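You operate a simulated robot arm through the tools that you are given. There is no shell and no other tool. Be economical: measure what you need, move in short steps, check, and stop when the job is done.

Carry out the task below with a simulated two-armed robot. There is one attempt and no reset: what you move stays moved.

TASK
Dust the frame back, seat it in the round frame and do up the clip.
Fine: use the soft brush and stand it back in its well; hold the frame still while you turn the clip.

It is judged by the outcome, as a careful person would: the job done as asked, and still so three seconds after it is handed in. It fails if anything else is knocked over, pushed out of place, dropped, spilled or broken.

THE ROBOT
Two 7-joint arms with two-finger parallel grippers on one trunk, on a base that drives. Base frame: it is fixed to the floor where the robot stands at the start and does not move with it; the origin is under the middle of the robot, x ahead of it, y to its left, z up. Units: m, degrees, N and s.
The left shoulder is at the start at [0.07, 0.134, 1.276], the right one opposite. With the tool pointing down near the work surface each hand reaches from about 0.1 to 0.6 m from the robot's upright axis, wherever it stands, measured 20 degrees to its own side. Places, roughly: recess of the round frame [0.6, 0.6, 0.8]; turn clip [0.6, 0.5, 0.8]. Payload 1.57 kg a hand.
Tool frame (each hand has its own): the origin (TCP) lies between the finger pads and is the grasp point; the fingertips stand 0.03 m ahead of it; z points along the fingers, y is the line along which they close. Largest opening 0.08 m; finger width 0.017, thickness 0.012; the body of the gripper, 0.04 by 0.082 m, starts 0.08 m behind the TCP.
Orientation is that of the tool frame in the base frame, as a unit quaternion [x, y, z, w]. With the fingers straight down and closing along the base's y, the tool's x points along the base's -x, its y along +y and its z along -z.

THE INTERFACE
- The arms move only by the tool arm_command. It takes "left_commands", "right_commands" or both (then of equal length, played together; a hand with none holds still); each is a list of rows, each a list of 7 numbers: the shift along the tool's x, y, z in m, then the turn, a rotation vector about the tool's x, y, z in degrees, then the opening, from 0 (shut) to 1 (fully open). In form: [[dx, dy, dz, wx, wy, wz, grip], ...]. A call has 1 to 8 rows; each row shifts and turns the commanded pose from where the row before left it, along the tool's axes as they then stand. Each row takes 0.2 s and may step no farther than 0.05 m and 8.6 degrees from the row before; otherwise, or with a gripper value out of range, the whole call is refused. A pose out of reach is approached as far as the arm can. The call stops where the force on the tool passes 40 N (or 10 N more than at its start, if that is more) or the arm is blocked; 0.2 s more then pass. Each finger travels about 0.153 m/s and halts on what it meets, pressing with about 30 N; the grip force reading is that of the motor and also rises with nothing between the fingers. The clock runs only during rows and for 0.2 s after the last one: add rows that do not move to give the fingers time. The reply holds the time, the measured pose of the TCP, the force on the tool along the base axes, the opening and the grip force, in the units named above and with some noise, and new pictures: "pictures" is both (left out), scene, wrist or none (wrist: the cameras of the hands that moved).
- Cameras (640 x 400 px; columns grow to the right, rows downward): "scene" is now at [0.1255, 0.0335, 1.4925]; the picture's right is [0.41, -0.91, 0.00], its down [-0.63, -0.28, -0.73] and it looks along [0.66, 0.30, -0.69] (base axes); focal length 265 px, centre (320, 200). "left" rides on the left gripper at [0.072, 0.007, -0.122] in its tool frame; the picture's right is [-0.09, 1.00, 0.00], its down [-0.84, -0.08, -0.54] and it looks along [-0.54, -0.05, 0.84] (tool axes); focal length 238 px, centre (320, 200). "right" rides on the right gripper at [0.072, -0.007, -0.122] in its tool frame; the picture's right is [0.09, 1.00, 0.00], its down [-0.84, 0.08, -0.54] and it looks along [-0.54, 0.05, 0.84] (tool axes); focal length 238 px, centre (320, 200). There is no depth. A picture from a camera that has moved, and an enlarged one, comes with that camera's place and axes in the base frame and with its lens.
- slide_trunk(by): slides the trunk up (or, below 0, down) by that many m; the arms and the scene camera ride with it, the base frame stays. It gives what a move gives, with no picture.
- drive_base(legs): drives the robot by 1 to 6 legs, each [ahead, left, turn to the left] in m, m and degrees, along the robot's own axes; the way and the turn of a leg run together, so that a leg with both is an arc; at most 1.5 m and 180 degrees a leg. The arms and the cameras ride along, it lands a little off, and it stops where it bumps. It gives what a move gives, and a new picture of the scene camera.
- aim_head(pan, tilt): turns the head with the scene camera to pan (to the left, within 86 degrees either way) and tilt (down, from -29 to 69), counted from straight ahead of the robot. It gives what a move gives, and a new picture of the scene camera.
- enlarge(camera, box): a new picture of the part [left, top, right, bottom] of that camera's present view, enlarged. No time passes.
- close_job(): hands the job in; it is judged then, once.

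Go step by step. Nothing tells you exact positions but the pictures and the camera data: compare them with the known pose of the tool, close in by small moves and look again before you grip or let go. The budget is 120 turns and 260 pictures, counting those below and the enlarged ones. Unless the task says otherwise, let go and move clear before handing in, and close with one line.

The tools are called as a command line: name --argument value ..., lists and objects as JSON in quotes. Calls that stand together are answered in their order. arm_command: Moves the arms, as the interface text tells. Its arguments: {"type":"object","properties":{"left_commands":{"type":"array"},"right_commands":{"type":"array"},"pictures":{"type":"string","enum":["both","scene","wrist","none"]}},"required":[]} The other tools are called the same way: slide_trunk (by) slides the trunk up or down; drive_base (legs) drives the base; aim_head (pan, tilt) turns the head that bears the scene camera; enlarge (camera, box) takes an enlarged picture of a part of a camera's view; close_job () hands the job in.

At the start:

```text
time_s: 0.0
left_tcp_pos: [0.2728, 0.3819, 1.2187]
left_tool_rot: [0.0, 1.0, 0.0, 0.001]
left_ft_force: [-0.5, -0.2, 0.1]
left_finger_gap: 0.0802
left_grip_force: 0.0
right_tcp_pos: [0.4344, 0.0288, 1.1916]
right_tool_rot: [0.0, 1.0, 0.001, 0.0]
right_ft_force: [0.8, 0.0, -0.1]
right_finger_gap: 0.08
right_grip_force: 0.1
trunk travel left (down, up): [-0.85, 0.09]
robot x, y, heading: [-0.0017, -0.0038, -0.1]
head pan, tilt: [24.4, 43.4]
```

scene: 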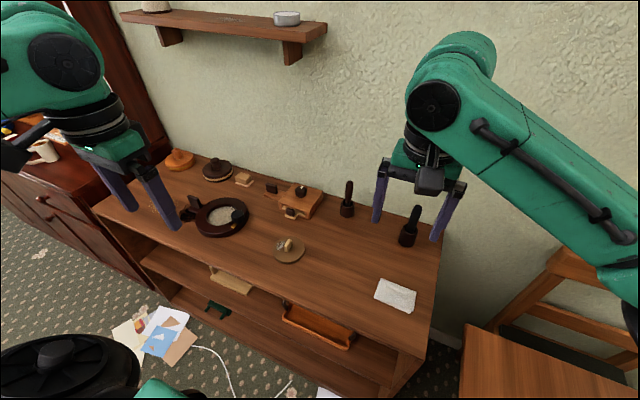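
right: 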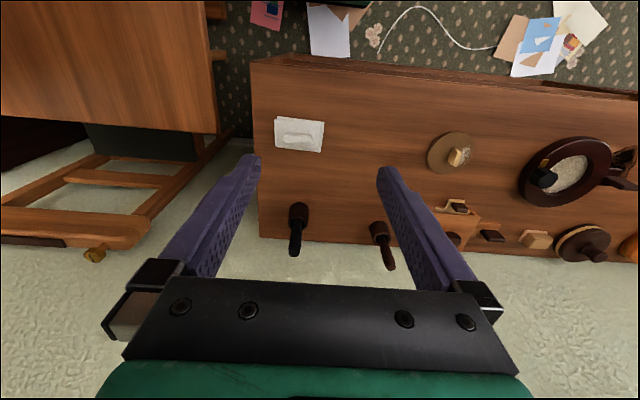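
left: 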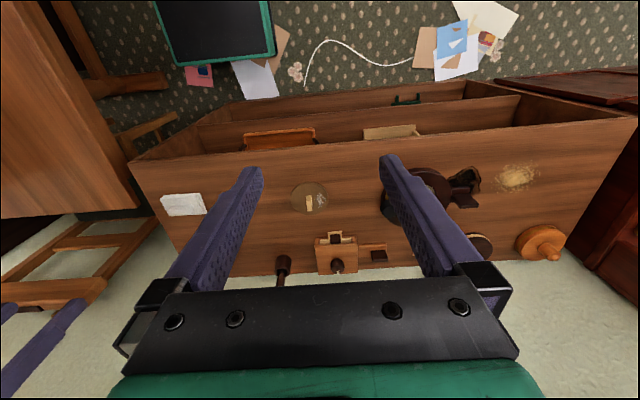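

I see a bench with a round frame, a disc with a knob (probably the frame back), two brushes in sockets and other items. I'll look closer before moving.

enlarge --camera "scene" --box '[90, 140, 250, 240]'

enlarge --camera "scene" --box '[230, 160, 450, 300]'

enlarge --camera "right" --box '[400, 100, 640, 280]'

enlarge --camera "left" --box '[260, 150, 580, 290]'

```text
4.00 times, centred on (170, 190) of scene
camera zoom: at [0.1255, 0.0335, 1.4925], right [0.41, -0.91, 0.0], down [-0.63, -0.28, -0.73], along [0.66, 0.3, -0.69], focal length 1060 px, centre (920, 240)
```

zoom: 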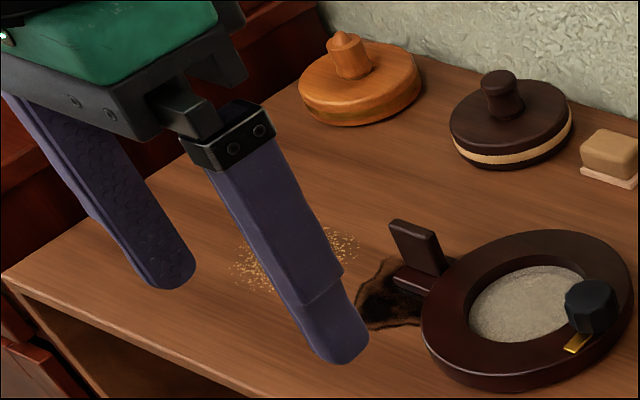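

```text
2.86 times, centred on (340, 230) of scene
camera zoom: at [0.1255, 0.0335, 1.4925], right [0.41, -0.91, 0.0], down [-0.63, -0.28, -0.73], along [0.66, 0.3, -0.69], focal length 757 px, centre (263, 114)
```

zoom: 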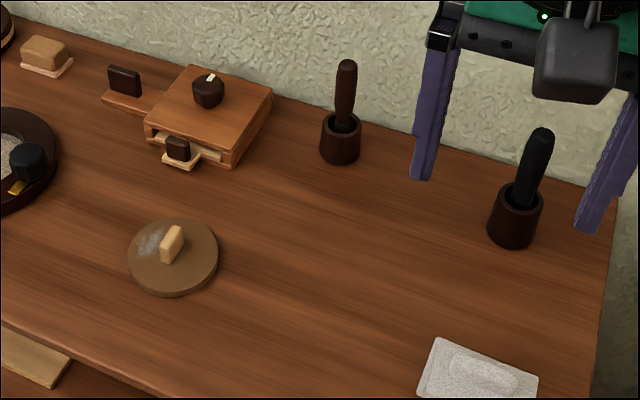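

```text
2.22 times, centred on (520, 190) of right
camera zoom: at [0.3646, 0.0211, 1.3124], right [-0.09, 1.0, 0.0], down [0.84, 0.08, 0.54], along [0.54, 0.05, -0.84], focal length 530 px, centre (-124, 222)
```

zoom: 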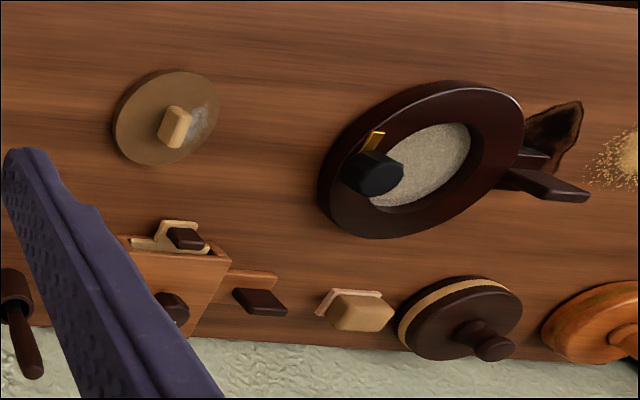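

```text
2.00 times, centred on (420, 220) of left
camera zoom: at [0.2012, 0.389, 1.3405], right [0.09, 1.0, 0.0], down [0.84, -0.08, 0.54], along [0.54, -0.05, -0.84], focal length 477 px, centre (120, 160)
```

zoom: 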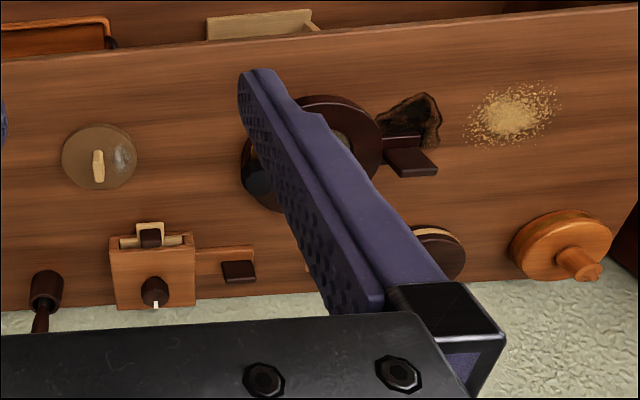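

The frame back (disc with a pale tab and dust) lies near [0.53, 0.33]. The brushes stand near [0.76, 0.22] and [0.73, 0.0]. I'll zoom in on the brushes, the frame back and the clip.

enlarge --camera "scene" --box '[330, 170, 430, 250]'

enlarge --camera "scene" --box '[265, 230, 315, 270]'

enlarge --camera "right" --box '[500, 120, 640, 220]'

enlarge --camera "right" --box '[260, 180, 420, 280]'

```text
5.00 times, centred on (380, 210) of scene
camera zoom: at [0.1255, 0.0335, 1.4925], right [0.41, -0.91, 0.0], down [-0.63, -0.28, -0.73], along [0.66, 0.3, -0.69], focal length 1325 px, centre (20, 150)
```

zoom: 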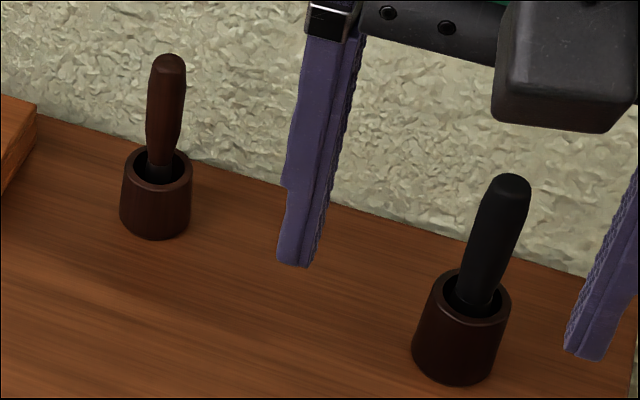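

```text
10.00 times, centred on (290, 250) of scene
camera zoom: at [0.1255, 0.0335, 1.4925], right [0.41, -0.91, 0.0], down [-0.63, -0.28, -0.73], along [0.66, 0.3, -0.69], focal length 2650 px, centre (620, -300)
```

zoom: 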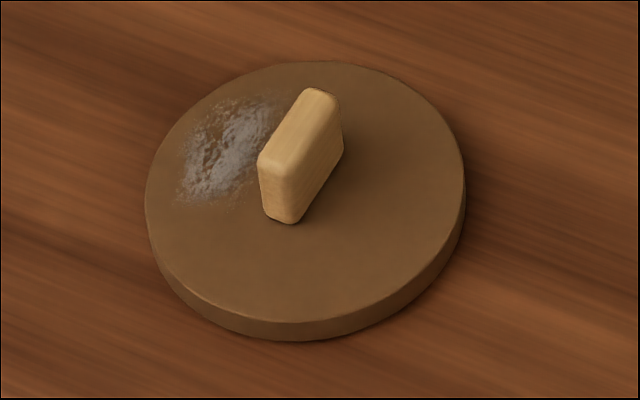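

```text
4.00 times, centred on (570, 170) of right
camera zoom: at [0.3646, 0.0211, 1.3124], right [-0.09, 1.0, 0.0], down [0.84, 0.08, 0.54], along [0.54, 0.05, -0.84], focal length 953 px, centre (-680, 320)
```

zoom: 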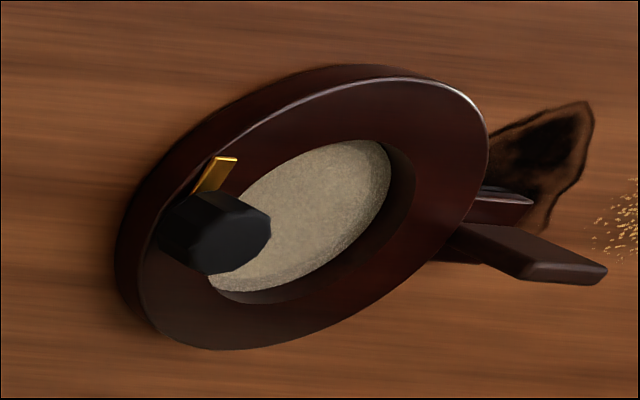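

```text
4.00 times, centred on (340, 230) of right
camera zoom: at [0.3646, 0.0211, 1.3124], right [-0.09, 1.0, 0.0], down [0.84, 0.08, 0.54], along [0.54, 0.05, -0.84], focal length 953 px, centre (240, 80)
```

zoom: 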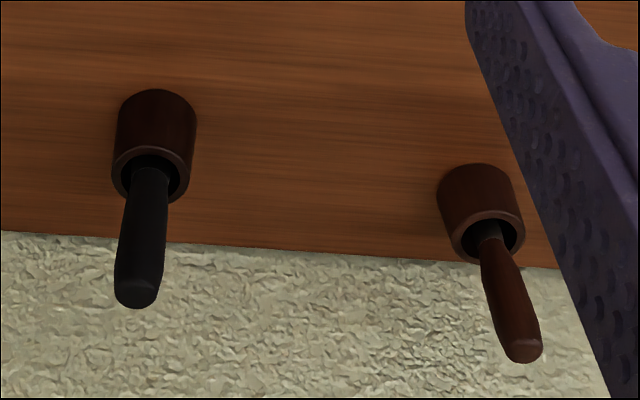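

I need to know how far the base stands from the bench, so I'll tilt the head down.

aim_head --pan 0 --tilt 69

```text
time_s: 0.9
left_tcp_pos: [0.2723, 0.3821, 1.2194]
left_tool_rot: [-0.001, 1.0, -0.001, 0.0]
left_ft_force: [-0.1, 0.3, -0.3]
left_finger_gap: 0.0799
left_grip_force: 0.1
right_tcp_pos: [0.4347, 0.0271, 1.1913]
right_tool_rot: [0.0, 1.0, 0.0, 0.0]
right_ft_force: [0.2, 0.3, 0.4]
right_finger_gap: 0.0799
right_grip_force: 0.0
trunk travel left (down, up): [-0.85, 0.09]
robot x, y, heading: [0.0007, 0.0004, 0.3]
head pan, tilt: [0.0, 68.8]
camera scene: at [0.1062, -0.0005, 1.4615], right [0.0, -1.0, 0.0], down [-0.93, 0.0, -0.36], along [0.36, 0.0, -0.93], focal length 265 px, centre (320, 200)
```

scene: 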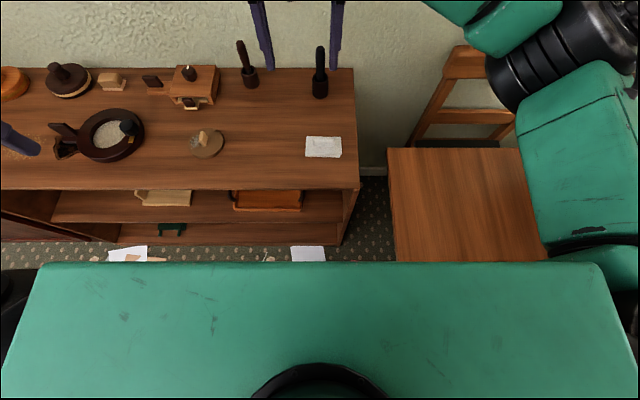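

The green panel is the chest, and the base seems to have some clearance to the bench front at x≈0.40. I'll drive left and a little ahead.

drive_base --legs '[[0.0, 0.25, 0], [0.08, 0.0, 0]]'

aim_head --pan -10 --tilt 48

```text
time_s: 3.4
left_tcp_pos: [0.3457, 0.629, 1.2218]
left_tool_rot: [0.0, 1.0, 0.0, 0.002]
left_ft_force: [-0.9, 0.6, 0.2]
left_finger_gap: 0.0799
left_grip_force: 0.1
right_tcp_pos: [0.5093, 0.2746, 1.1943]
right_tool_rot: [-0.001, 1.0, 0.0, 0.003]
right_ft_force: [-0.2, 0.4, 0.0]
right_finger_gap: 0.0798
right_grip_force: 0.1
trunk travel left (down, up): [-0.85, 0.09]
robot x, y, heading: [0.0782, 0.2471, -0.2]
head pan, tilt: [0.0, 68.8]
camera scene: at [0.1781, 0.2464, 1.462], right [0.0, -1.0, 0.0], down [-0.93, 0.0, -0.37], along [0.37, 0.0, -0.93], focal length 265 px, centre (320, 200)
```

scene: 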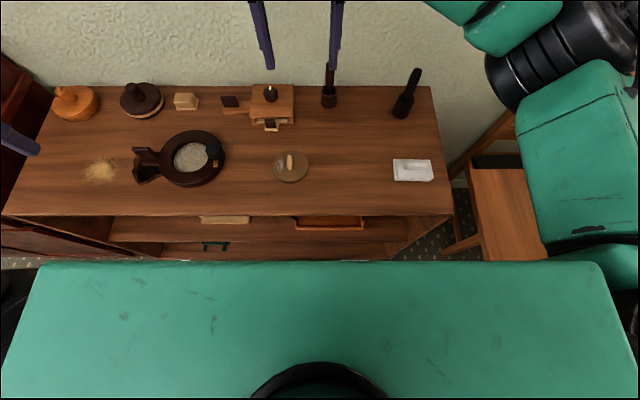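

```text
time_s: 4.2
left_tcp_pos: [0.3539, 0.6304, 1.2187]
left_tool_rot: [0.0, 1.0, 0.0, -0.001]
left_ft_force: [0.2, 0.0, -0.5]
left_finger_gap: 0.0799
left_grip_force: 0.1
right_tcp_pos: [0.5168, 0.2748, 1.1912]
right_tool_rot: [0.0, 1.0, 0.0, 0.0]
right_ft_force: [-0.4, 0.4, -0.1]
right_finger_gap: 0.0802
right_grip_force: 0.1
trunk travel left (down, up): [-0.85, 0.09]
robot x, y, heading: [0.0786, 0.2427, 0.1]
head pan, tilt: [-10.0, 48.0]
camera scene: at [0.2099, 0.2339, 1.4858], right [-0.17, -0.98, 0.0], down [-0.73, 0.13, -0.67], along [0.66, -0.12, -0.74], focal length 265 px, centre (320, 200)
```

scene: 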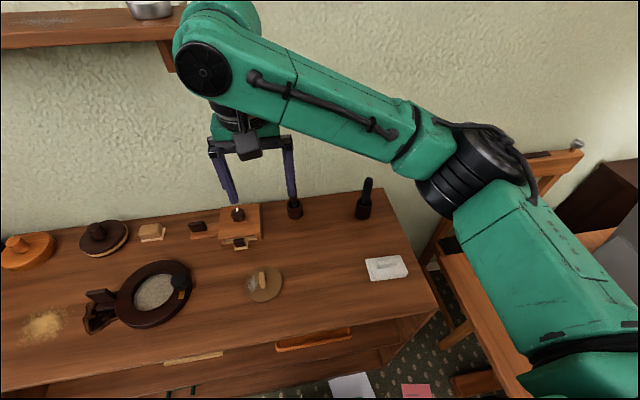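

The base is now at [0.079, 0.243]. I put the brown brush at [0.757, 0.215] and the black one at [0.725, 0.0]. I'll tilt the right hand forward for reach and approach the brown brush.

arm_command --right_commands '[[0, 0, 0, 0, -8.5, 0, 1], [0, 0, 0, 0, -8.5, 0, 1], [0, 0, 0, 0, -8.5, 0, 1], [0, 0, 0, 0, -8.5, 0, 1], [-0.007, -0.015, 0.045, 0, 0, 0, 1], [-0.007, -0.015, 0.045, 0, 0, 0, 1], [-0.007, -0.015, 0.045, 0, 0, 0, 1], [-0.007, -0.015, 0.045, 0, 0, 0, 1]]'

```text
time_s: 6.0
left_tcp_pos: [0.3537, 0.6283, 1.219]
left_tool_rot: [0.0, 1.0, 0.0, -0.001]
left_ft_force: [0.4, 0.5, -0.3]
left_finger_gap: 0.0799
left_grip_force: 0.1
right_tcp_pos: [0.6401, 0.2151, 1.0582]
right_tool_rot: [-0.001, 0.956, 0.0, 0.292]
right_ft_force: [-1.0, -0.4, -0.3]
right_finger_gap: 0.08
right_grip_force: 0.1
trunk travel left (down, up): [-0.85, 0.09]
robot x, y, heading: [0.0816, 0.2455, 0.2]
head pan, tilt: [-10.0, 48.0]
camera scene: at [0.2092, 0.2329, 1.486], right [-0.17, -0.98, 0.0], down [-0.73, 0.13, -0.67], along [0.66, -0.12, -0.74], focal length 265 px, centre (320, 200)
camera right: at [0.5138, 0.2093, 1.1181], right [-0.08, 1.0, -0.05], down [0.39, 0.08, 0.92], along [0.92, 0.05, -0.39], focal length 238 px, centre (320, 200)
```

scene: 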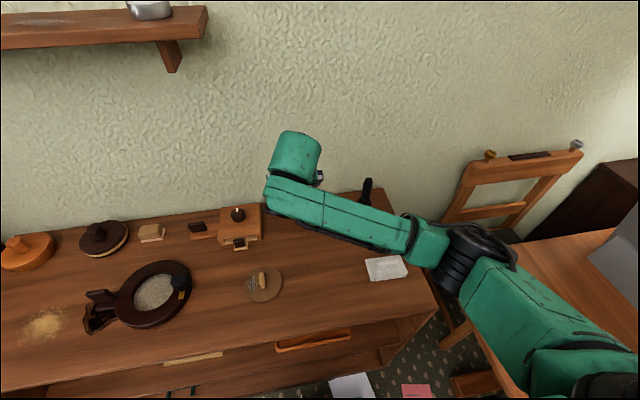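
right: 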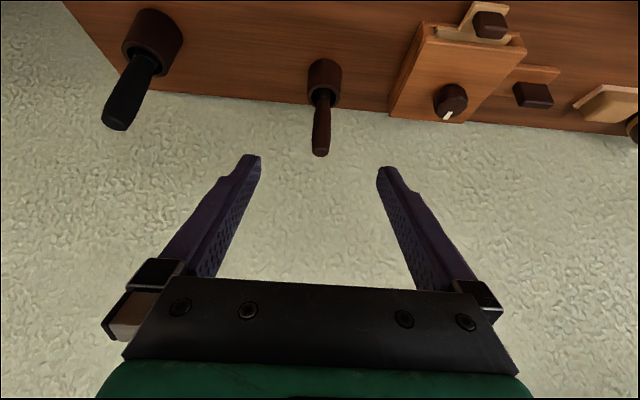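

Brown brush stands at about [0.757, 0.219], lined up between the fingers. I'll go most of the way and check.

arm_command --right_commands '[[-0.006, 0.001, 0.043, 0, 0, 0, 1], [-0.006, 0.001, 0.043, 0, 0, 0, 1], [-0.006, 0.001, 0.043, 0, 0, 0, 1], [0, 0, 0, 0, 0, 0, 1]]'

```text
time_s: 7.0
left_tcp_pos: [0.3519, 0.6293, 1.2192]
left_tool_rot: [0.0, 1.0, 0.0, -0.001]
left_ft_force: [-0.6, -0.1, 0.1]
left_finger_gap: 0.0801
left_grip_force: 0.0
right_tcp_pos: [0.7249, 0.2181, 0.9597]
right_tool_rot: [0.0, 0.956, 0.0, 0.293]
right_ft_force: [-0.4, 0.8, 0.5]
right_finger_gap: 0.0804
right_grip_force: 0.1
trunk travel left (down, up): [-0.85, 0.09]
robot x, y, heading: [0.0785, 0.2449, -0.0]
head pan, tilt: [-10.0, 48.0]
camera scene: at [0.2071, 0.2332, 1.4861], right [-0.17, -0.98, 0.0], down [-0.73, 0.13, -0.67], along [0.66, -0.12, -0.74], focal length 265 px, centre (320, 200)
camera right: at [0.5982, 0.2117, 1.0216], right [-0.08, 1.0, -0.05], down [0.39, 0.08, 0.92], along [0.92, 0.05, -0.39], focal length 238 px, centre (320, 200)
```

scene: 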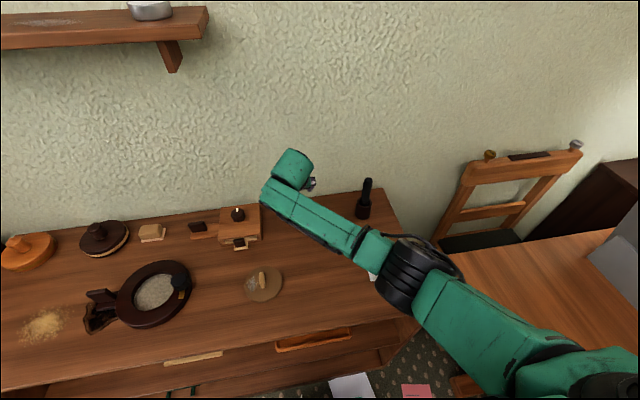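
right: 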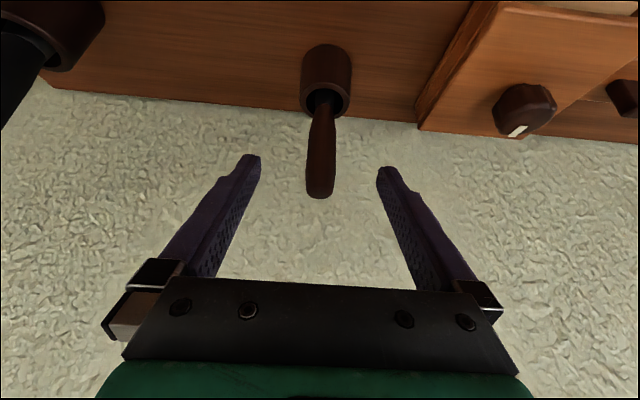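

Handle top is at z≈0.95 and the well rim at z≈0.85. I'll do the last 4.7 cm and close.

arm_command --right_commands '[[-0.003, 0.001, 0.024, 0, 0, 0, 1], [-0.003, 0.0, 0.022, 0, 0, 0, 1], [0, 0, 0, 0, 0, 0, 0.4], [0, 0, 0, 0, 0, 0, 0], [0, 0, 0, 0, 0, 0, 0], [0, 0, 0, 0, 0, 0, 0]]' --pictures "wrist"

```text
time_s: 8.4
left_tcp_pos: [0.3531, 0.6294, 1.2204]
left_tool_rot: [0.0, 1.0, 0.0, 0.001]
left_ft_force: [0.3, 0.4, 0.2]
left_finger_gap: 0.08
left_grip_force: 0.0
right_tcp_pos: [0.7463, 0.2277, 0.9227]
right_tool_rot: [-0.011, 0.959, 0.005, 0.284]
right_ft_force: [-0.7, 0.6, 1.8]
right_finger_gap: 0.0227
right_grip_force: 30.1
right hand out of reach, approached as far as the arm can: row 2
trunk travel left (down, up): [-0.85, 0.09]
robot x, y, heading: [0.0779, 0.251, -0.0]
head pan, tilt: [-10.0, 48.0]
camera right: at [0.621, 0.2195, 0.9848], right [-0.1, 0.99, -0.05], down [0.41, 0.08, 0.91], along [0.91, 0.07, -0.41], focal length 238 px, centre (320, 200)
```

right: 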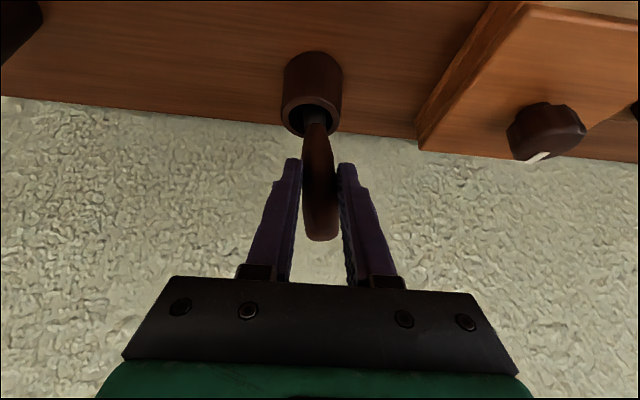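

Gripped at the edge of reach. I'll lift straight up with the trunk to see the bristles.

slide_trunk --by 0.085

enlarge --camera "right" --box '[220, 0, 420, 250]'

enlarge --camera "scene" --box '[220, 120, 420, 245]'

```text
time_s: 9.6
left_tcp_pos: [0.3532, 0.6288, 1.3044]
left_tool_rot: [0.0, 1.0, 0.0, -0.001]
left_ft_force: [0.1, 0.8, -0.4]
left_finger_gap: 0.0801
left_grip_force: 0.1
right_tcp_pos: [0.7461, 0.2294, 1.0061]
right_tool_rot: [-0.012, 0.959, 0.005, 0.283]
right_ft_force: [0.1, -0.1, 0.1]
right_finger_gap: 0.0227
right_grip_force: 30.0
trunk travel left (down, up): [-0.935, 0.005]
robot x, y, heading: [0.0829, 0.2473, -0.2]
head pan, tilt: [-10.0, 48.0]
```

```text
1.60 times, centred on (320, 125) of right
camera zoom: at [0.6211, 0.2196, 1.0695], right [-0.1, 0.99, -0.05], down [0.41, 0.08, 0.91], along [0.91, 0.07, -0.41], focal length 381 px, centre (320, 320)
```

zoom: 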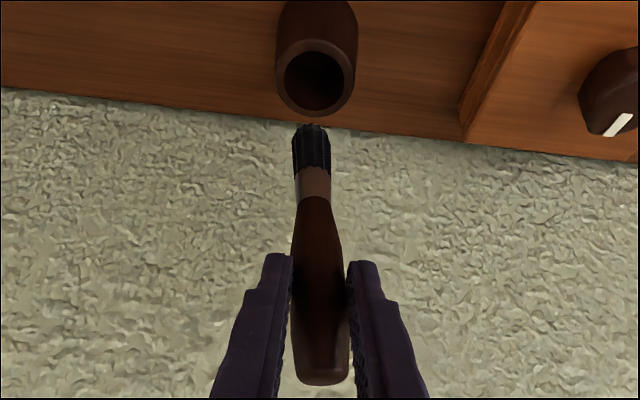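

```text
3.20 times, centred on (320, 182) of scene
camera zoom: at [0.2078, 0.2335, 1.571], right [-0.17, -0.98, 0.0], down [-0.73, 0.13, -0.67], along [0.66, -0.12, -0.74], focal length 848 px, centre (320, 256)
```

zoom: 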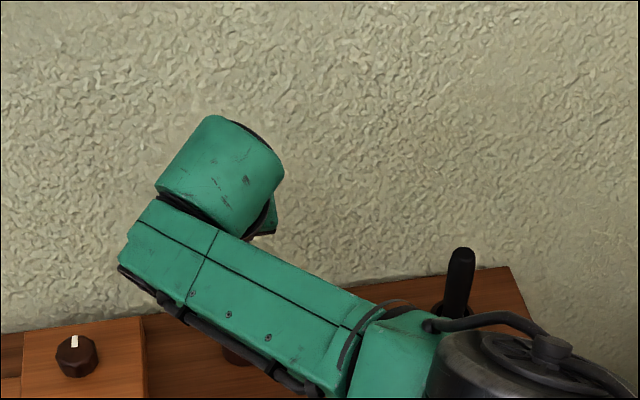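

The bristles on this brush look dark and rather stiff. I'll zoom in on them.

enlarge --camera "right" --box '[290, 60, 350, 110]'

```text
8.00 times, centred on (320, 85) of right
camera zoom: at [0.6211, 0.2196, 1.0695], right [-0.1, 0.99, -0.05], down [0.41, 0.08, 0.91], along [0.91, 0.07, -0.41], focal length 1907 px, centre (320, 1120)
```

zoom: 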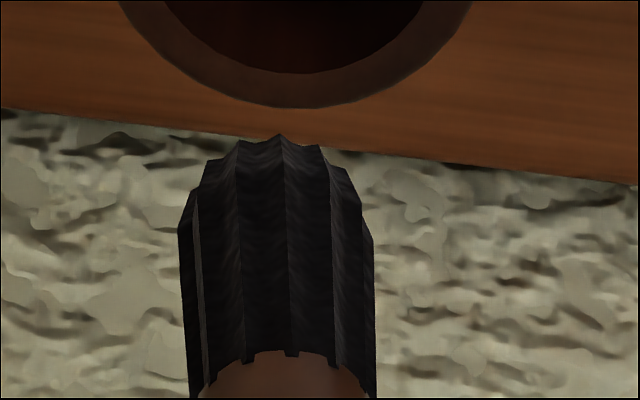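

I need to compare with the other brush, so I'll lower this one straight back into its well.

slide_trunk --by -0.05

enlarge --camera "right" --box '[220, 0, 420, 250]'

```text
time_s: 10.5
left_tcp_pos: [0.3527, 0.6295, 1.255]
left_tool_rot: [0.0, 1.0, 0.001, 0.0]
left_ft_force: [-0.3, -0.1, -0.4]
left_finger_gap: 0.0799
left_grip_force: 0.0
right_tcp_pos: [0.7461, 0.2285, 0.9585]
right_tool_rot: [-0.011, 0.959, 0.005, 0.283]
right_ft_force: [0.2, -0.2, -0.1]
right_finger_gap: 0.0224
right_grip_force: 29.5
trunk travel left (down, up): [-0.885, 0.055]
robot x, y, heading: [0.0812, 0.2502, 0.0]
head pan, tilt: [-10.0, 48.0]
```

```text
1.60 times, centred on (320, 125) of right
camera zoom: at [0.6209, 0.2196, 1.0197], right [-0.1, 0.99, -0.05], down [0.41, 0.08, 0.91], along [0.91, 0.07, -0.41], focal length 381 px, centre (320, 320)
```

zoom: 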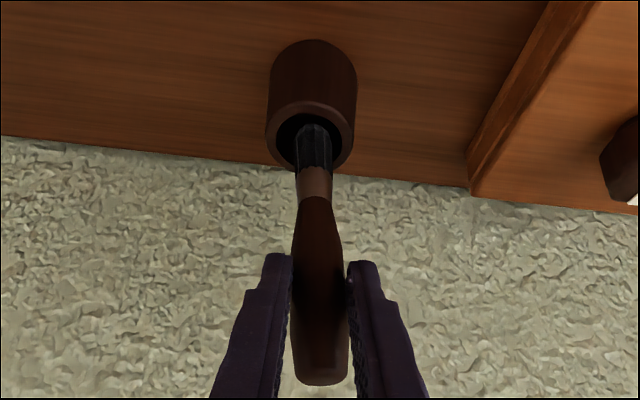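

It's entering the well cleanly, so I'll lower it the rest of the way and release.

slide_trunk --by -0.034

arm_command --right_commands '[[0, 0, 0, 0, 0, 0, 0.3], [0, 0, 0, 0, 0, 0, 0.6], [0, 0, 0, 0, 0, 0, 1], [0, 0, 0, 0, 0, 0, 1], [0, 0, 0, 0, 0, 0, 1]]' --pictures "wrist"

```text
time_s: 11.3
left_tcp_pos: [0.3517, 0.6301, 1.2202]
left_tool_rot: [0.0, 1.0, 0.001, 0.0]
left_ft_force: [-1.3, -0.2, 0.1]
left_finger_gap: 0.0801
left_grip_force: 0.1
right_tcp_pos: [0.7455, 0.2272, 0.9231]
right_tool_rot: [-0.01, 0.959, 0.005, 0.283]
right_ft_force: [0.5, 0.7, -1.0]
right_finger_gap: 0.0226
right_grip_force: 29.8
trunk travel left (down, up): [-0.851, 0.089]
robot x, y, heading: [0.0784, 0.2452, 0.1]
head pan, tilt: [-10.0, 48.0]
```

```text
time_s: 12.5
left_tcp_pos: [0.3527, 0.6303, 1.221]
left_tool_rot: [0.0, 1.0, 0.0, 0.0]
left_ft_force: [-0.3, 0.7, -0.1]
left_finger_gap: 0.08
left_grip_force: 0.1
right_tcp_pos: [0.7443, 0.229, 0.9237]
right_tool_rot: [-0.012, 0.959, 0.006, 0.283]
right_ft_force: [0.1, -0.2, 0.3]
right_finger_gap: 0.08
right_grip_force: 0.1
trunk travel left (down, up): [-0.851, 0.089]
robot x, y, heading: [0.0795, 0.2478, 0.0]
head pan, tilt: [-10.0, 48.0]
camera right: at [0.621, 0.2196, 0.9856], right [-0.1, 0.99, -0.05], down [0.41, 0.08, 0.91], along [0.91, 0.07, -0.41], focal length 238 px, centre (320, 200)
```

right: 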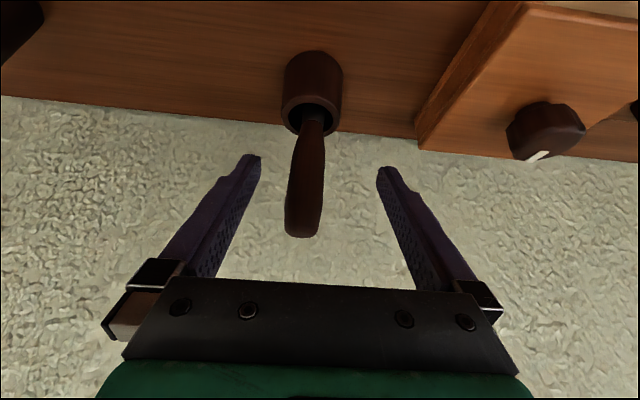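

The brown brush stands back in its well. I'll back off and shift the base right toward the black brush.

arm_command --right_commands '[[0, 0, -0.03, 0, 0, 0, 1], [0, 0, -0.045, 0, 0, 0, 1], [0, 0, -0.045, 0, 0, 0, 1], [0, 0, 0, 0, 0, 0, 1]]' --pictures "none"

drive_base --legs '[[0.0, -0.15, 0]]'

enlarge --camera "right" --box '[0, 0, 640, 400]'

```text
time_s: 13.5
left_tcp_pos: [0.3532, 0.6296, 1.2197]
left_tool_rot: [0.0, 1.0, 0.0, 0.0]
left_ft_force: [0.3, 0.5, -1.1]
left_finger_gap: 0.0799
left_grip_force: 0.0
right_tcp_pos: [0.6811, 0.2271, 1.0239]
right_tool_rot: [-0.011, 0.959, 0.004, 0.283]
right_ft_force: [0.6, -0.2, -0.6]
right_finger_gap: 0.08
right_grip_force: 0.0
trunk travel left (down, up): [-0.851, 0.089]
robot x, y, heading: [0.0818, 0.246, 0.2]
head pan, tilt: [-10.0, 48.0]
```

```text
time_s: 14.9
left_tcp_pos: [0.3526, 0.4816, 1.2195]
left_tool_rot: [0.0, 1.0, 0.0, 0.001]
left_ft_force: [-0.6, 0.4, -0.7]
left_finger_gap: 0.08
left_grip_force: 0.1
right_tcp_pos: [0.6819, 0.0815, 1.0228]
right_tool_rot: [-0.011, 0.959, 0.003, 0.283]
right_ft_force: [0.0, 0.2, 0.1]
right_finger_gap: 0.08
right_grip_force: 0.0
trunk travel left (down, up): [-0.851, 0.089]
robot x, y, heading: [0.0807, 0.0983, 0.0]
head pan, tilt: [-10.0, 48.0]
camera scene: at [0.2077, 0.0874, 1.4871], right [-0.17, -0.98, 0.0], down [-0.73, 0.13, -0.67], along [0.66, -0.12, -0.74], focal length 265 px, centre (320, 200)
```

scene: 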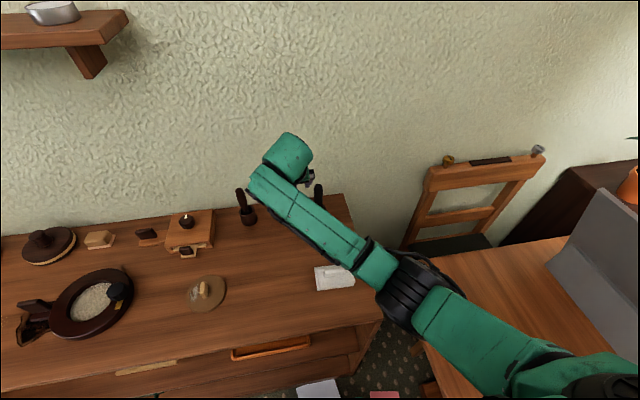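

```text
1.00 times, centred on (320, 200) of right
camera zoom: at [0.5562, 0.0718, 1.0858], right [-0.1, 0.99, -0.05], down [0.41, 0.09, 0.91], along [0.91, 0.07, -0.41], focal length 238 px, centre (320, 200)
```

zoom: 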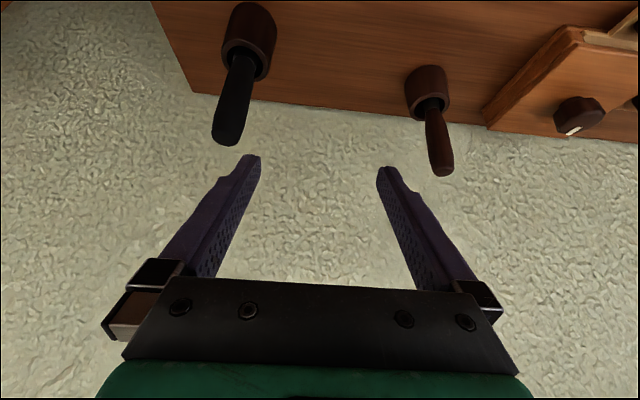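

Black brush at about [0.732, 0.0]. I'll shift sideways above it and look.

arm_command --right_commands '[[0, -0.041, 0, 0, 0, 0, 1], [0, -0.041, 0, 0, 0, 0, 1], [0.003, 0, 0.03, 0, 0, 0, 1], [0, 0, 0, 0, 0, 0, 1]]' --pictures "wrist"

```text
time_s: 15.9
left_tcp_pos: [0.3526, 0.4798, 1.2202]
left_tool_rot: [0.0, 1.0, 0.0, 0.0]
left_ft_force: [0.1, -0.8, 0.3]
left_finger_gap: 0.08
left_grip_force: 0.0
right_tcp_pos: [0.695, -0.0045, 0.9965]
right_tool_rot: [-0.012, 0.959, 0.004, 0.284]
right_ft_force: [-0.2, 0.1, 1.2]
right_finger_gap: 0.0798
right_grip_force: 0.1
trunk travel left (down, up): [-0.851, 0.089]
robot x, y, heading: [0.0795, 0.0989, -0.1]
head pan, tilt: [-10.0, 48.0]
camera right: at [0.5706, -0.013, 1.0581], right [-0.1, 0.99, -0.05], down [0.41, 0.09, 0.91], along [0.91, 0.07, -0.41], focal length 238 px, centre (320, 200)
```

right: 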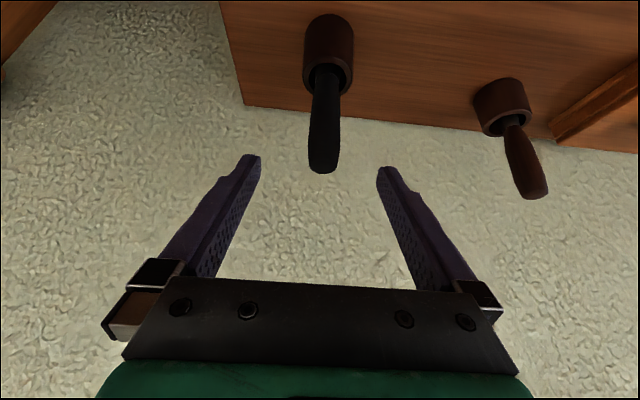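

Centred. Advance and grip.

arm_command --right_commands '[[0.003, 0.002, 0.027, 0, 0, 0, 1], [0.003, 0.001, 0.027, 0, 0, 0, 1], [0.003, 0.001, 0.026, 0, 0, 0, 1], [0, 0, 0, 0, 0, 0, 1], [0, 0, 0, 0, 0, 0, 0.3], [0, 0, 0, 0, 0, 0, 0], [0, 0, 0, 0, 0, 0, 0], [0, 0, 0, 0, 0, 0, 0]]' --pictures "wrist"

slide_trunk --by 0.085

enlarge --camera "right" --box '[220, 0, 420, 250]'

```text
time_s: 17.7
left_tcp_pos: [0.3523, 0.4803, 1.2212]
left_tool_rot: [0.001, 1.0, 0.0, 0.0]
left_ft_force: [-0.4, -0.3, -0.5]
left_finger_gap: 0.08
left_grip_force: 0.1
right_tcp_pos: [0.7322, 0.0014, 0.9242]
right_tool_rot: [-0.01, 0.959, 0.004, 0.284]
right_ft_force: [-0.5, -0.8, 0.3]
right_finger_gap: 0.0239
right_grip_force: 29.9
trunk travel left (down, up): [-0.851, 0.089]
robot x, y, heading: [0.08, 0.0999, 0.2]
head pan, tilt: [-10.0, 48.0]
camera right: at [0.6077, -0.0081, 0.9869], right [-0.1, 0.99, -0.05], down [0.41, 0.08, 0.91], along [0.91, 0.07, -0.41], focal length 238 px, centre (320, 200)
```

right: 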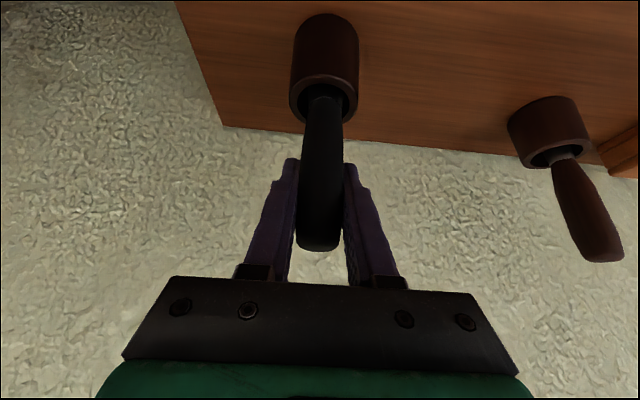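

```text
time_s: 18.9
left_tcp_pos: [0.354, 0.4801, 1.3053]
left_tool_rot: [0.0, 1.0, 0.0, 0.0]
left_ft_force: [0.2, -0.1, 0.2]
left_finger_gap: 0.0798
left_grip_force: 0.0
right_tcp_pos: [0.7326, 0.0008, 1.0101]
right_tool_rot: [-0.011, 0.959, 0.005, 0.284]
right_ft_force: [-0.2, 1.1, -1.2]
right_finger_gap: 0.0239
right_grip_force: 30.0
trunk travel left (down, up): [-0.936, 0.004]
robot x, y, heading: [0.0781, 0.0999, -0.0]
head pan, tilt: [-10.0, 48.0]
```

```text
1.60 times, centred on (320, 125) of right
camera zoom: at [0.6078, -0.0081, 1.0718], right [-0.1, 0.99, -0.05], down [0.41, 0.08, 0.91], along [0.91, 0.07, -0.41], focal length 381 px, centre (320, 320)
```

zoom: 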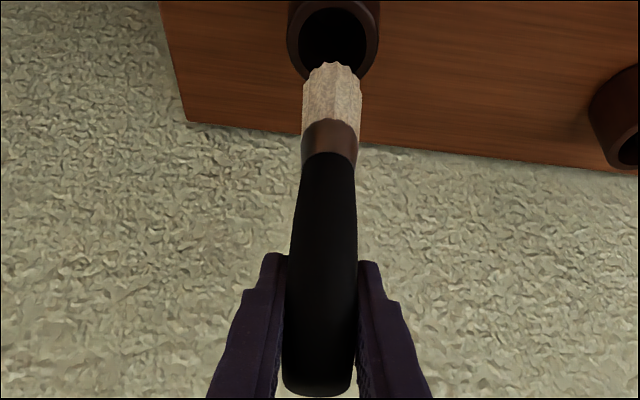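

Pale soft bristles: this is the soft brush. I'll raise it and pull it back clear of the other brush.

arm_command --right_commands '[[-0.017, 0, -0.025, 0, 0, 0, 0], [-0.017, 0, -0.025, 0, 0, 0, 0], [0.031, 0, -0.021, 0, 0, 0, 0], [0.031, 0, -0.021, 0, 0, 0, 0], [0.031, 0, -0.021, 0, 0, 0, 0], [0.031, 0, -0.021, 0, 0, 0, 0], [0, 0, 0, 0, 0, 0, 0]]'

```text
time_s: 20.5
left_tcp_pos: [0.3525, 0.4806, 1.3055]
left_tool_rot: [0.0, 1.0, -0.001, 0.0]
left_ft_force: [-0.5, -0.3, 0.3]
left_finger_gap: 0.0799
left_grip_force: 0.0
right_tcp_pos: [0.5829, -0.0041, 1.0717]
right_tool_rot: [-0.01, 0.959, 0.004, 0.283]
right_ft_force: [0.5, 0.3, -0.3]
right_finger_gap: 0.0235
right_grip_force: 29.9
trunk travel left (down, up): [-0.936, 0.004]
robot x, y, heading: [0.0763, 0.0965, -0.3]
head pan, tilt: [-10.0, 48.0]
camera scene: at [0.2079, 0.0837, 1.5721], right [-0.17, -0.98, 0.0], down [-0.73, 0.13, -0.67], along [0.66, -0.12, -0.74], focal length 265 px, centre (320, 200)
camera right: at [0.4578, -0.0137, 1.1343], right [-0.1, 0.99, -0.05], down [0.41, 0.08, 0.91], along [0.91, 0.07, -0.41], focal length 238 px, centre (320, 200)
```

scene: 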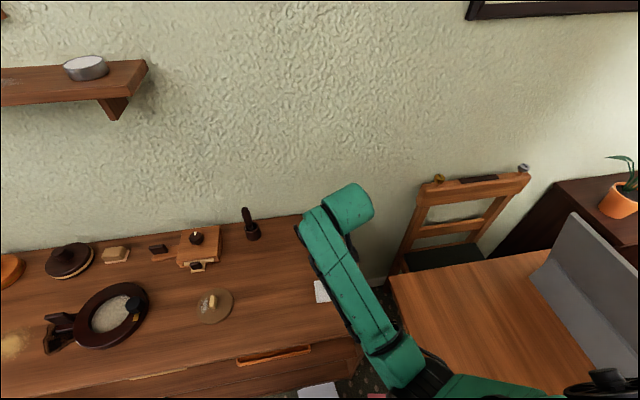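
right: 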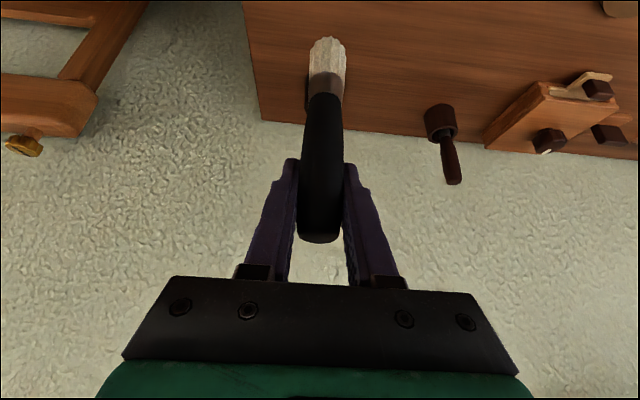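

Now I'll drive left so the right hand is in front of the frame back.

drive_base --legs '[[0.0, 0.35, 0]]'

enlarge --camera "right" --box '[0, 0, 640, 400]'

```text
time_s: 22.7
left_tcp_pos: [0.3539, 0.8218, 1.3056]
left_tool_rot: [0.0, 1.0, 0.001, 0.0]
left_ft_force: [0.6, 0.4, 0.2]
left_finger_gap: 0.0801
left_grip_force: 0.1
right_tcp_pos: [0.5831, 0.3376, 1.0715]
right_tool_rot: [-0.01, 0.959, 0.005, 0.284]
right_ft_force: [0.0, -0.1, -0.7]
right_finger_gap: 0.0236
right_grip_force: 30.1
trunk travel left (down, up): [-0.936, 0.004]
robot x, y, heading: [0.0807, 0.4437, -0.1]
head pan, tilt: [-10.0, 48.0]
camera scene: at [0.208, 0.4248, 1.572], right [-0.17, -0.98, 0.0], down [-0.73, 0.13, -0.67], along [0.66, -0.12, -0.74], focal length 265 px, centre (320, 200)
```

scene: 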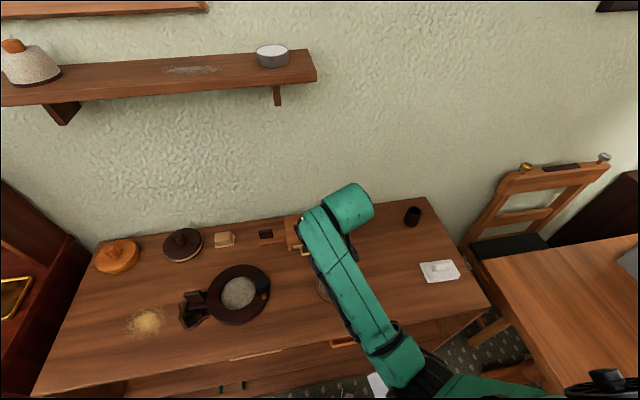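

```text
1.00 times, centred on (320, 200) of right
camera zoom: at [0.4584, 0.3283, 1.1341], right [-0.1, 0.99, -0.05], down [0.41, 0.08, 0.91], along [0.91, 0.07, -0.41], focal length 238 px, centre (320, 200)
```

zoom: 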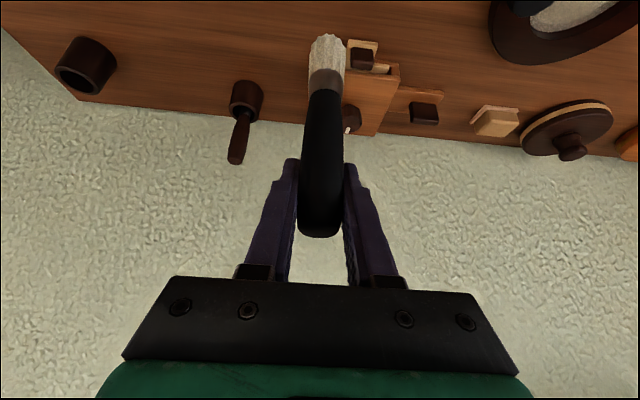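

The tip should be near [0.577, 0.337, 0.95], but the arm hides the disc from the scene camera. I'll use the left wrist camera as a side view.

arm_command --left_commands '[[0.0057, -0.045, 0.0177, 0, 0, 0, 0], [0.0057, -0.045, 0.0177, 0, 0, 0, 0], [0.0057, -0.045, 0.0177, 0, 0, 0, 0], [0.0057, -0.045, 0.0177, 0, 0, 0, 0], [0.0057, -0.045, 0.0177, 0, 0, 0, 0], [0.0057, -0.045, 0.0177, 0, 0, 0, 0]]' --pictures "wrist"

```text
time_s: 24.1
left_tcp_pos: [0.3774, 0.567, 1.2509]
left_tool_rot: [0.0, 1.0, 0.001, -0.001]
left_ft_force: [-0.8, -0.3, 0.9]
left_finger_gap: 0.0
left_grip_force: 21.3
left hand out of reach, approached as far as the arm can: row 2, 3, 4, 5, 6
right_tcp_pos: [0.5849, 0.3382, 1.0705]
right_tool_rot: [-0.01, 0.959, 0.005, 0.283]
right_ft_force: [0.1, -0.4, -0.4]
right_finger_gap: 0.0238
right_grip_force: 29.6
trunk travel left (down, up): [-0.936, 0.004]
robot x, y, heading: [0.0788, 0.4418, -0.2]
head pan, tilt: [-10.0, 48.0]
camera left: at [0.3053, 0.5739, 1.3721], right [0.09, 1.0, 0.0], down [0.84, -0.08, 0.54], along [0.54, -0.05, -0.84], focal length 238 px, centre (320, 200)
```

left: 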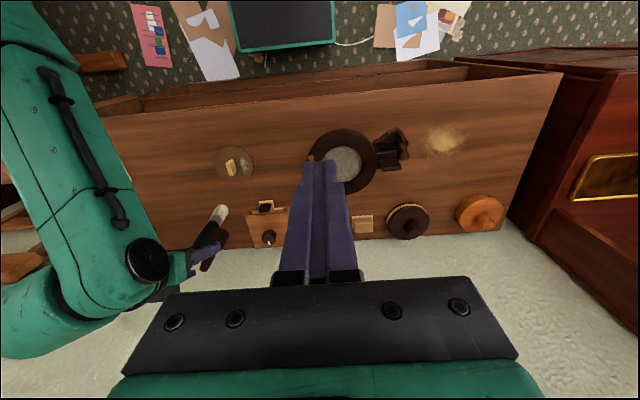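

Good side view: the tip is at about [0.58, 0.337, 0.959]. I'll zoom in on the dust.

enlarge --camera "left" --box '[180, 130, 280, 230]'

```text
4.00 times, centred on (230, 180) of left
camera zoom: at [0.3053, 0.5739, 1.3721], right [0.09, 1.0, 0.0], down [0.84, -0.08, 0.54], along [0.54, -0.05, -0.84], focal length 953 px, centre (680, 280)
```

zoom: 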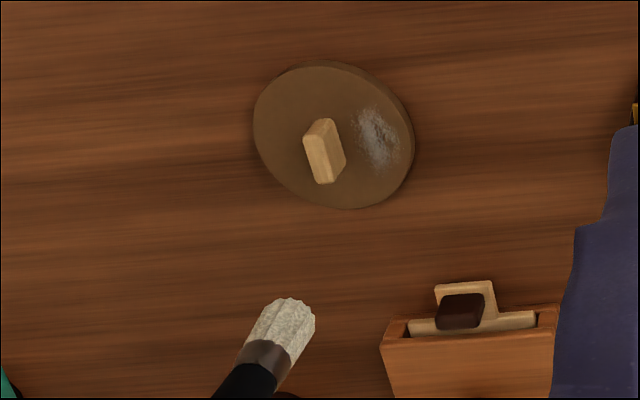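

Dust is at about [0.539, 0.358] on a disc centred at [0.535, 0.329]. I'll bring the tip above it.

arm_command --right_commands '[[0.037, 0.0077, 0.019, 0, 0, 0, 0], [0.037, 0.0077, 0.019, 0, 0, 0, 0], [0.037, 0.0077, 0.019, 0, 0, 0, 0], [0, 0, 0, 0, 0, 0, 0]]' --pictures "none"

enlarge --camera "left" --box '[180, 110, 280, 210]'

enlarge --camera "right" --box '[200, 0, 440, 150]'

```text
time_s: 25.1
left_tcp_pos: [0.3756, 0.5699, 1.2505]
left_tool_rot: [0.0, 1.0, 0.0, -0.001]
left_ft_force: [0.1, 0.1, -0.2]
left_finger_gap: 0.0002
left_grip_force: 21.0
right_tcp_pos: [0.5198, 0.3617, 0.9642]
right_tool_rot: [-0.011, 0.959, 0.005, 0.282]
right_ft_force: [-0.5, 0.3, -0.4]
right_finger_gap: 0.0237
right_grip_force: 30.2
trunk travel left (down, up): [-0.936, 0.004]
robot x, y, heading: [0.0821, 0.4433, -0.1]
head pan, tilt: [-10.0, 48.0]
```

```text
4.00 times, centred on (230, 160) of left
camera zoom: at [0.3041, 0.577, 1.3723], right [0.09, 1.0, 0.0], down [0.84, -0.08, 0.54], along [0.54, -0.05, -0.84], focal length 953 px, centre (680, 360)
```

zoom: 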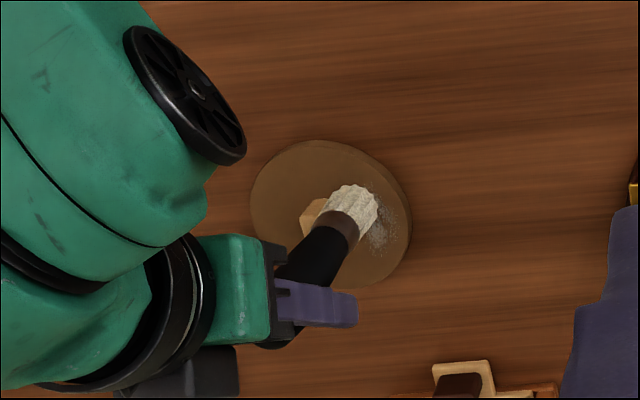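

```text
2.67 times, centred on (320, 75) of right
camera zoom: at [0.3949, 0.3536, 1.0269], right [-0.1, 0.99, -0.05], down [0.41, 0.08, 0.91], along [0.91, 0.07, -0.41], focal length 636 px, centre (320, 533)
```

zoom: 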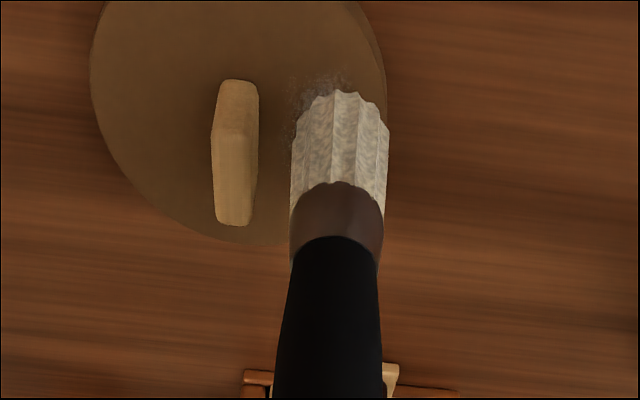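

Tip is at about [0.515, 0.361, 0.845]. I'll lower it slowly and watch the force.

arm_command --right_commands '[[0.0067, 0, 0.00995, 0, 0, 0, 0], [0.0045, 0, 0.0066, 0, 0, 0, 0], [0.0028, 0, 0.0041, 0, 0, 0, 0], [0, 0, 0, 0, 0, 0, 0]]' --pictures "none"

enlarge --camera "right" --box '[200, 0, 440, 150]'

```text
time_s: 26.1
left_tcp_pos: [0.3761, 0.5685, 1.2515]
left_tool_rot: [0.001, 1.0, 0.001, 0.0]
left_ft_force: [0.2, -0.4, -0.1]
left_finger_gap: 0.0002
left_grip_force: 21.3
right_tcp_pos: [0.5196, 0.3609, 0.9403]
right_tool_rot: [-0.011, 0.959, 0.005, 0.283]
right_ft_force: [0.1, 0.3, -1.1]
right_finger_gap: 0.0233
right_grip_force: 30.2
trunk travel left (down, up): [-0.936, 0.004]
robot x, y, heading: [0.0806, 0.4459, -0.1]
head pan, tilt: [-10.0, 48.0]
```

```text
2.67 times, centred on (320, 75) of right
camera zoom: at [0.3952, 0.3525, 1.0014], right [-0.1, 0.99, -0.05], down [0.41, 0.08, 0.91], along [0.91, 0.07, -0.41], focal length 636 px, centre (320, 533)
```

zoom: 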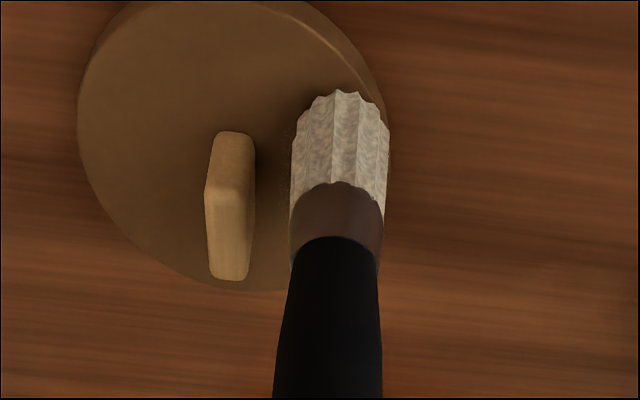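

No contact yet. I'll go lower in 3–4 mm steps.

arm_command --right_commands '[[0.0022, 0, 0.0033, 0, 0, 0, 0], [0.0017, 0, 0.0025, 0, 0, 0, 0], [0, 0, 0, 0, 0, 0, 0]]' --pictures "none"

enlarge --camera "left" --box '[205, 130, 265, 190]'

```text
time_s: 26.9
left_tcp_pos: [0.3738, 0.5696, 1.2523]
left_tool_rot: [0.001, 1.0, 0.0, 0.001]
left_ft_force: [0.4, -0.1, -0.5]
left_finger_gap: 0.0001
left_grip_force: 21.2
right_tcp_pos: [0.5198, 0.3626, 0.934]
right_tool_rot: [-0.011, 0.958, 0.005, 0.287]
right_ft_force: [1.6, -0.5, 14.5]
right_finger_gap: 0.0234
right_grip_force: 30.4
trunk travel left (down, up): [-0.936, 0.004]
robot x, y, heading: [0.0787, 0.4427, 0.0]
head pan, tilt: [-10.0, 48.0]
```

```text
6.67 times, centred on (235, 160) of left
camera zoom: at [0.302, 0.5769, 1.3729], right [0.09, 1.0, 0.0], down [0.84, -0.08, 0.54], along [0.54, -0.05, -0.84], focal length 1589 px, centre (887, 467)
```

zoom: 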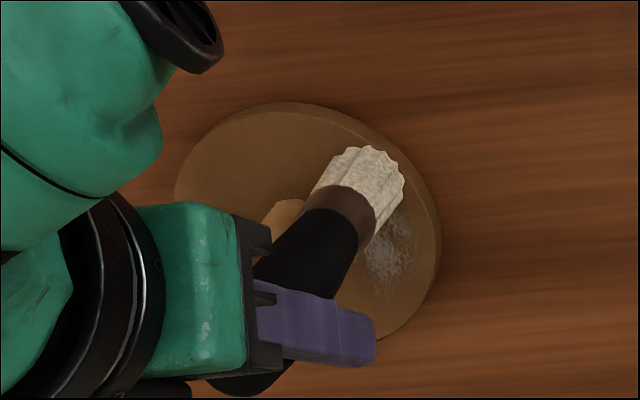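

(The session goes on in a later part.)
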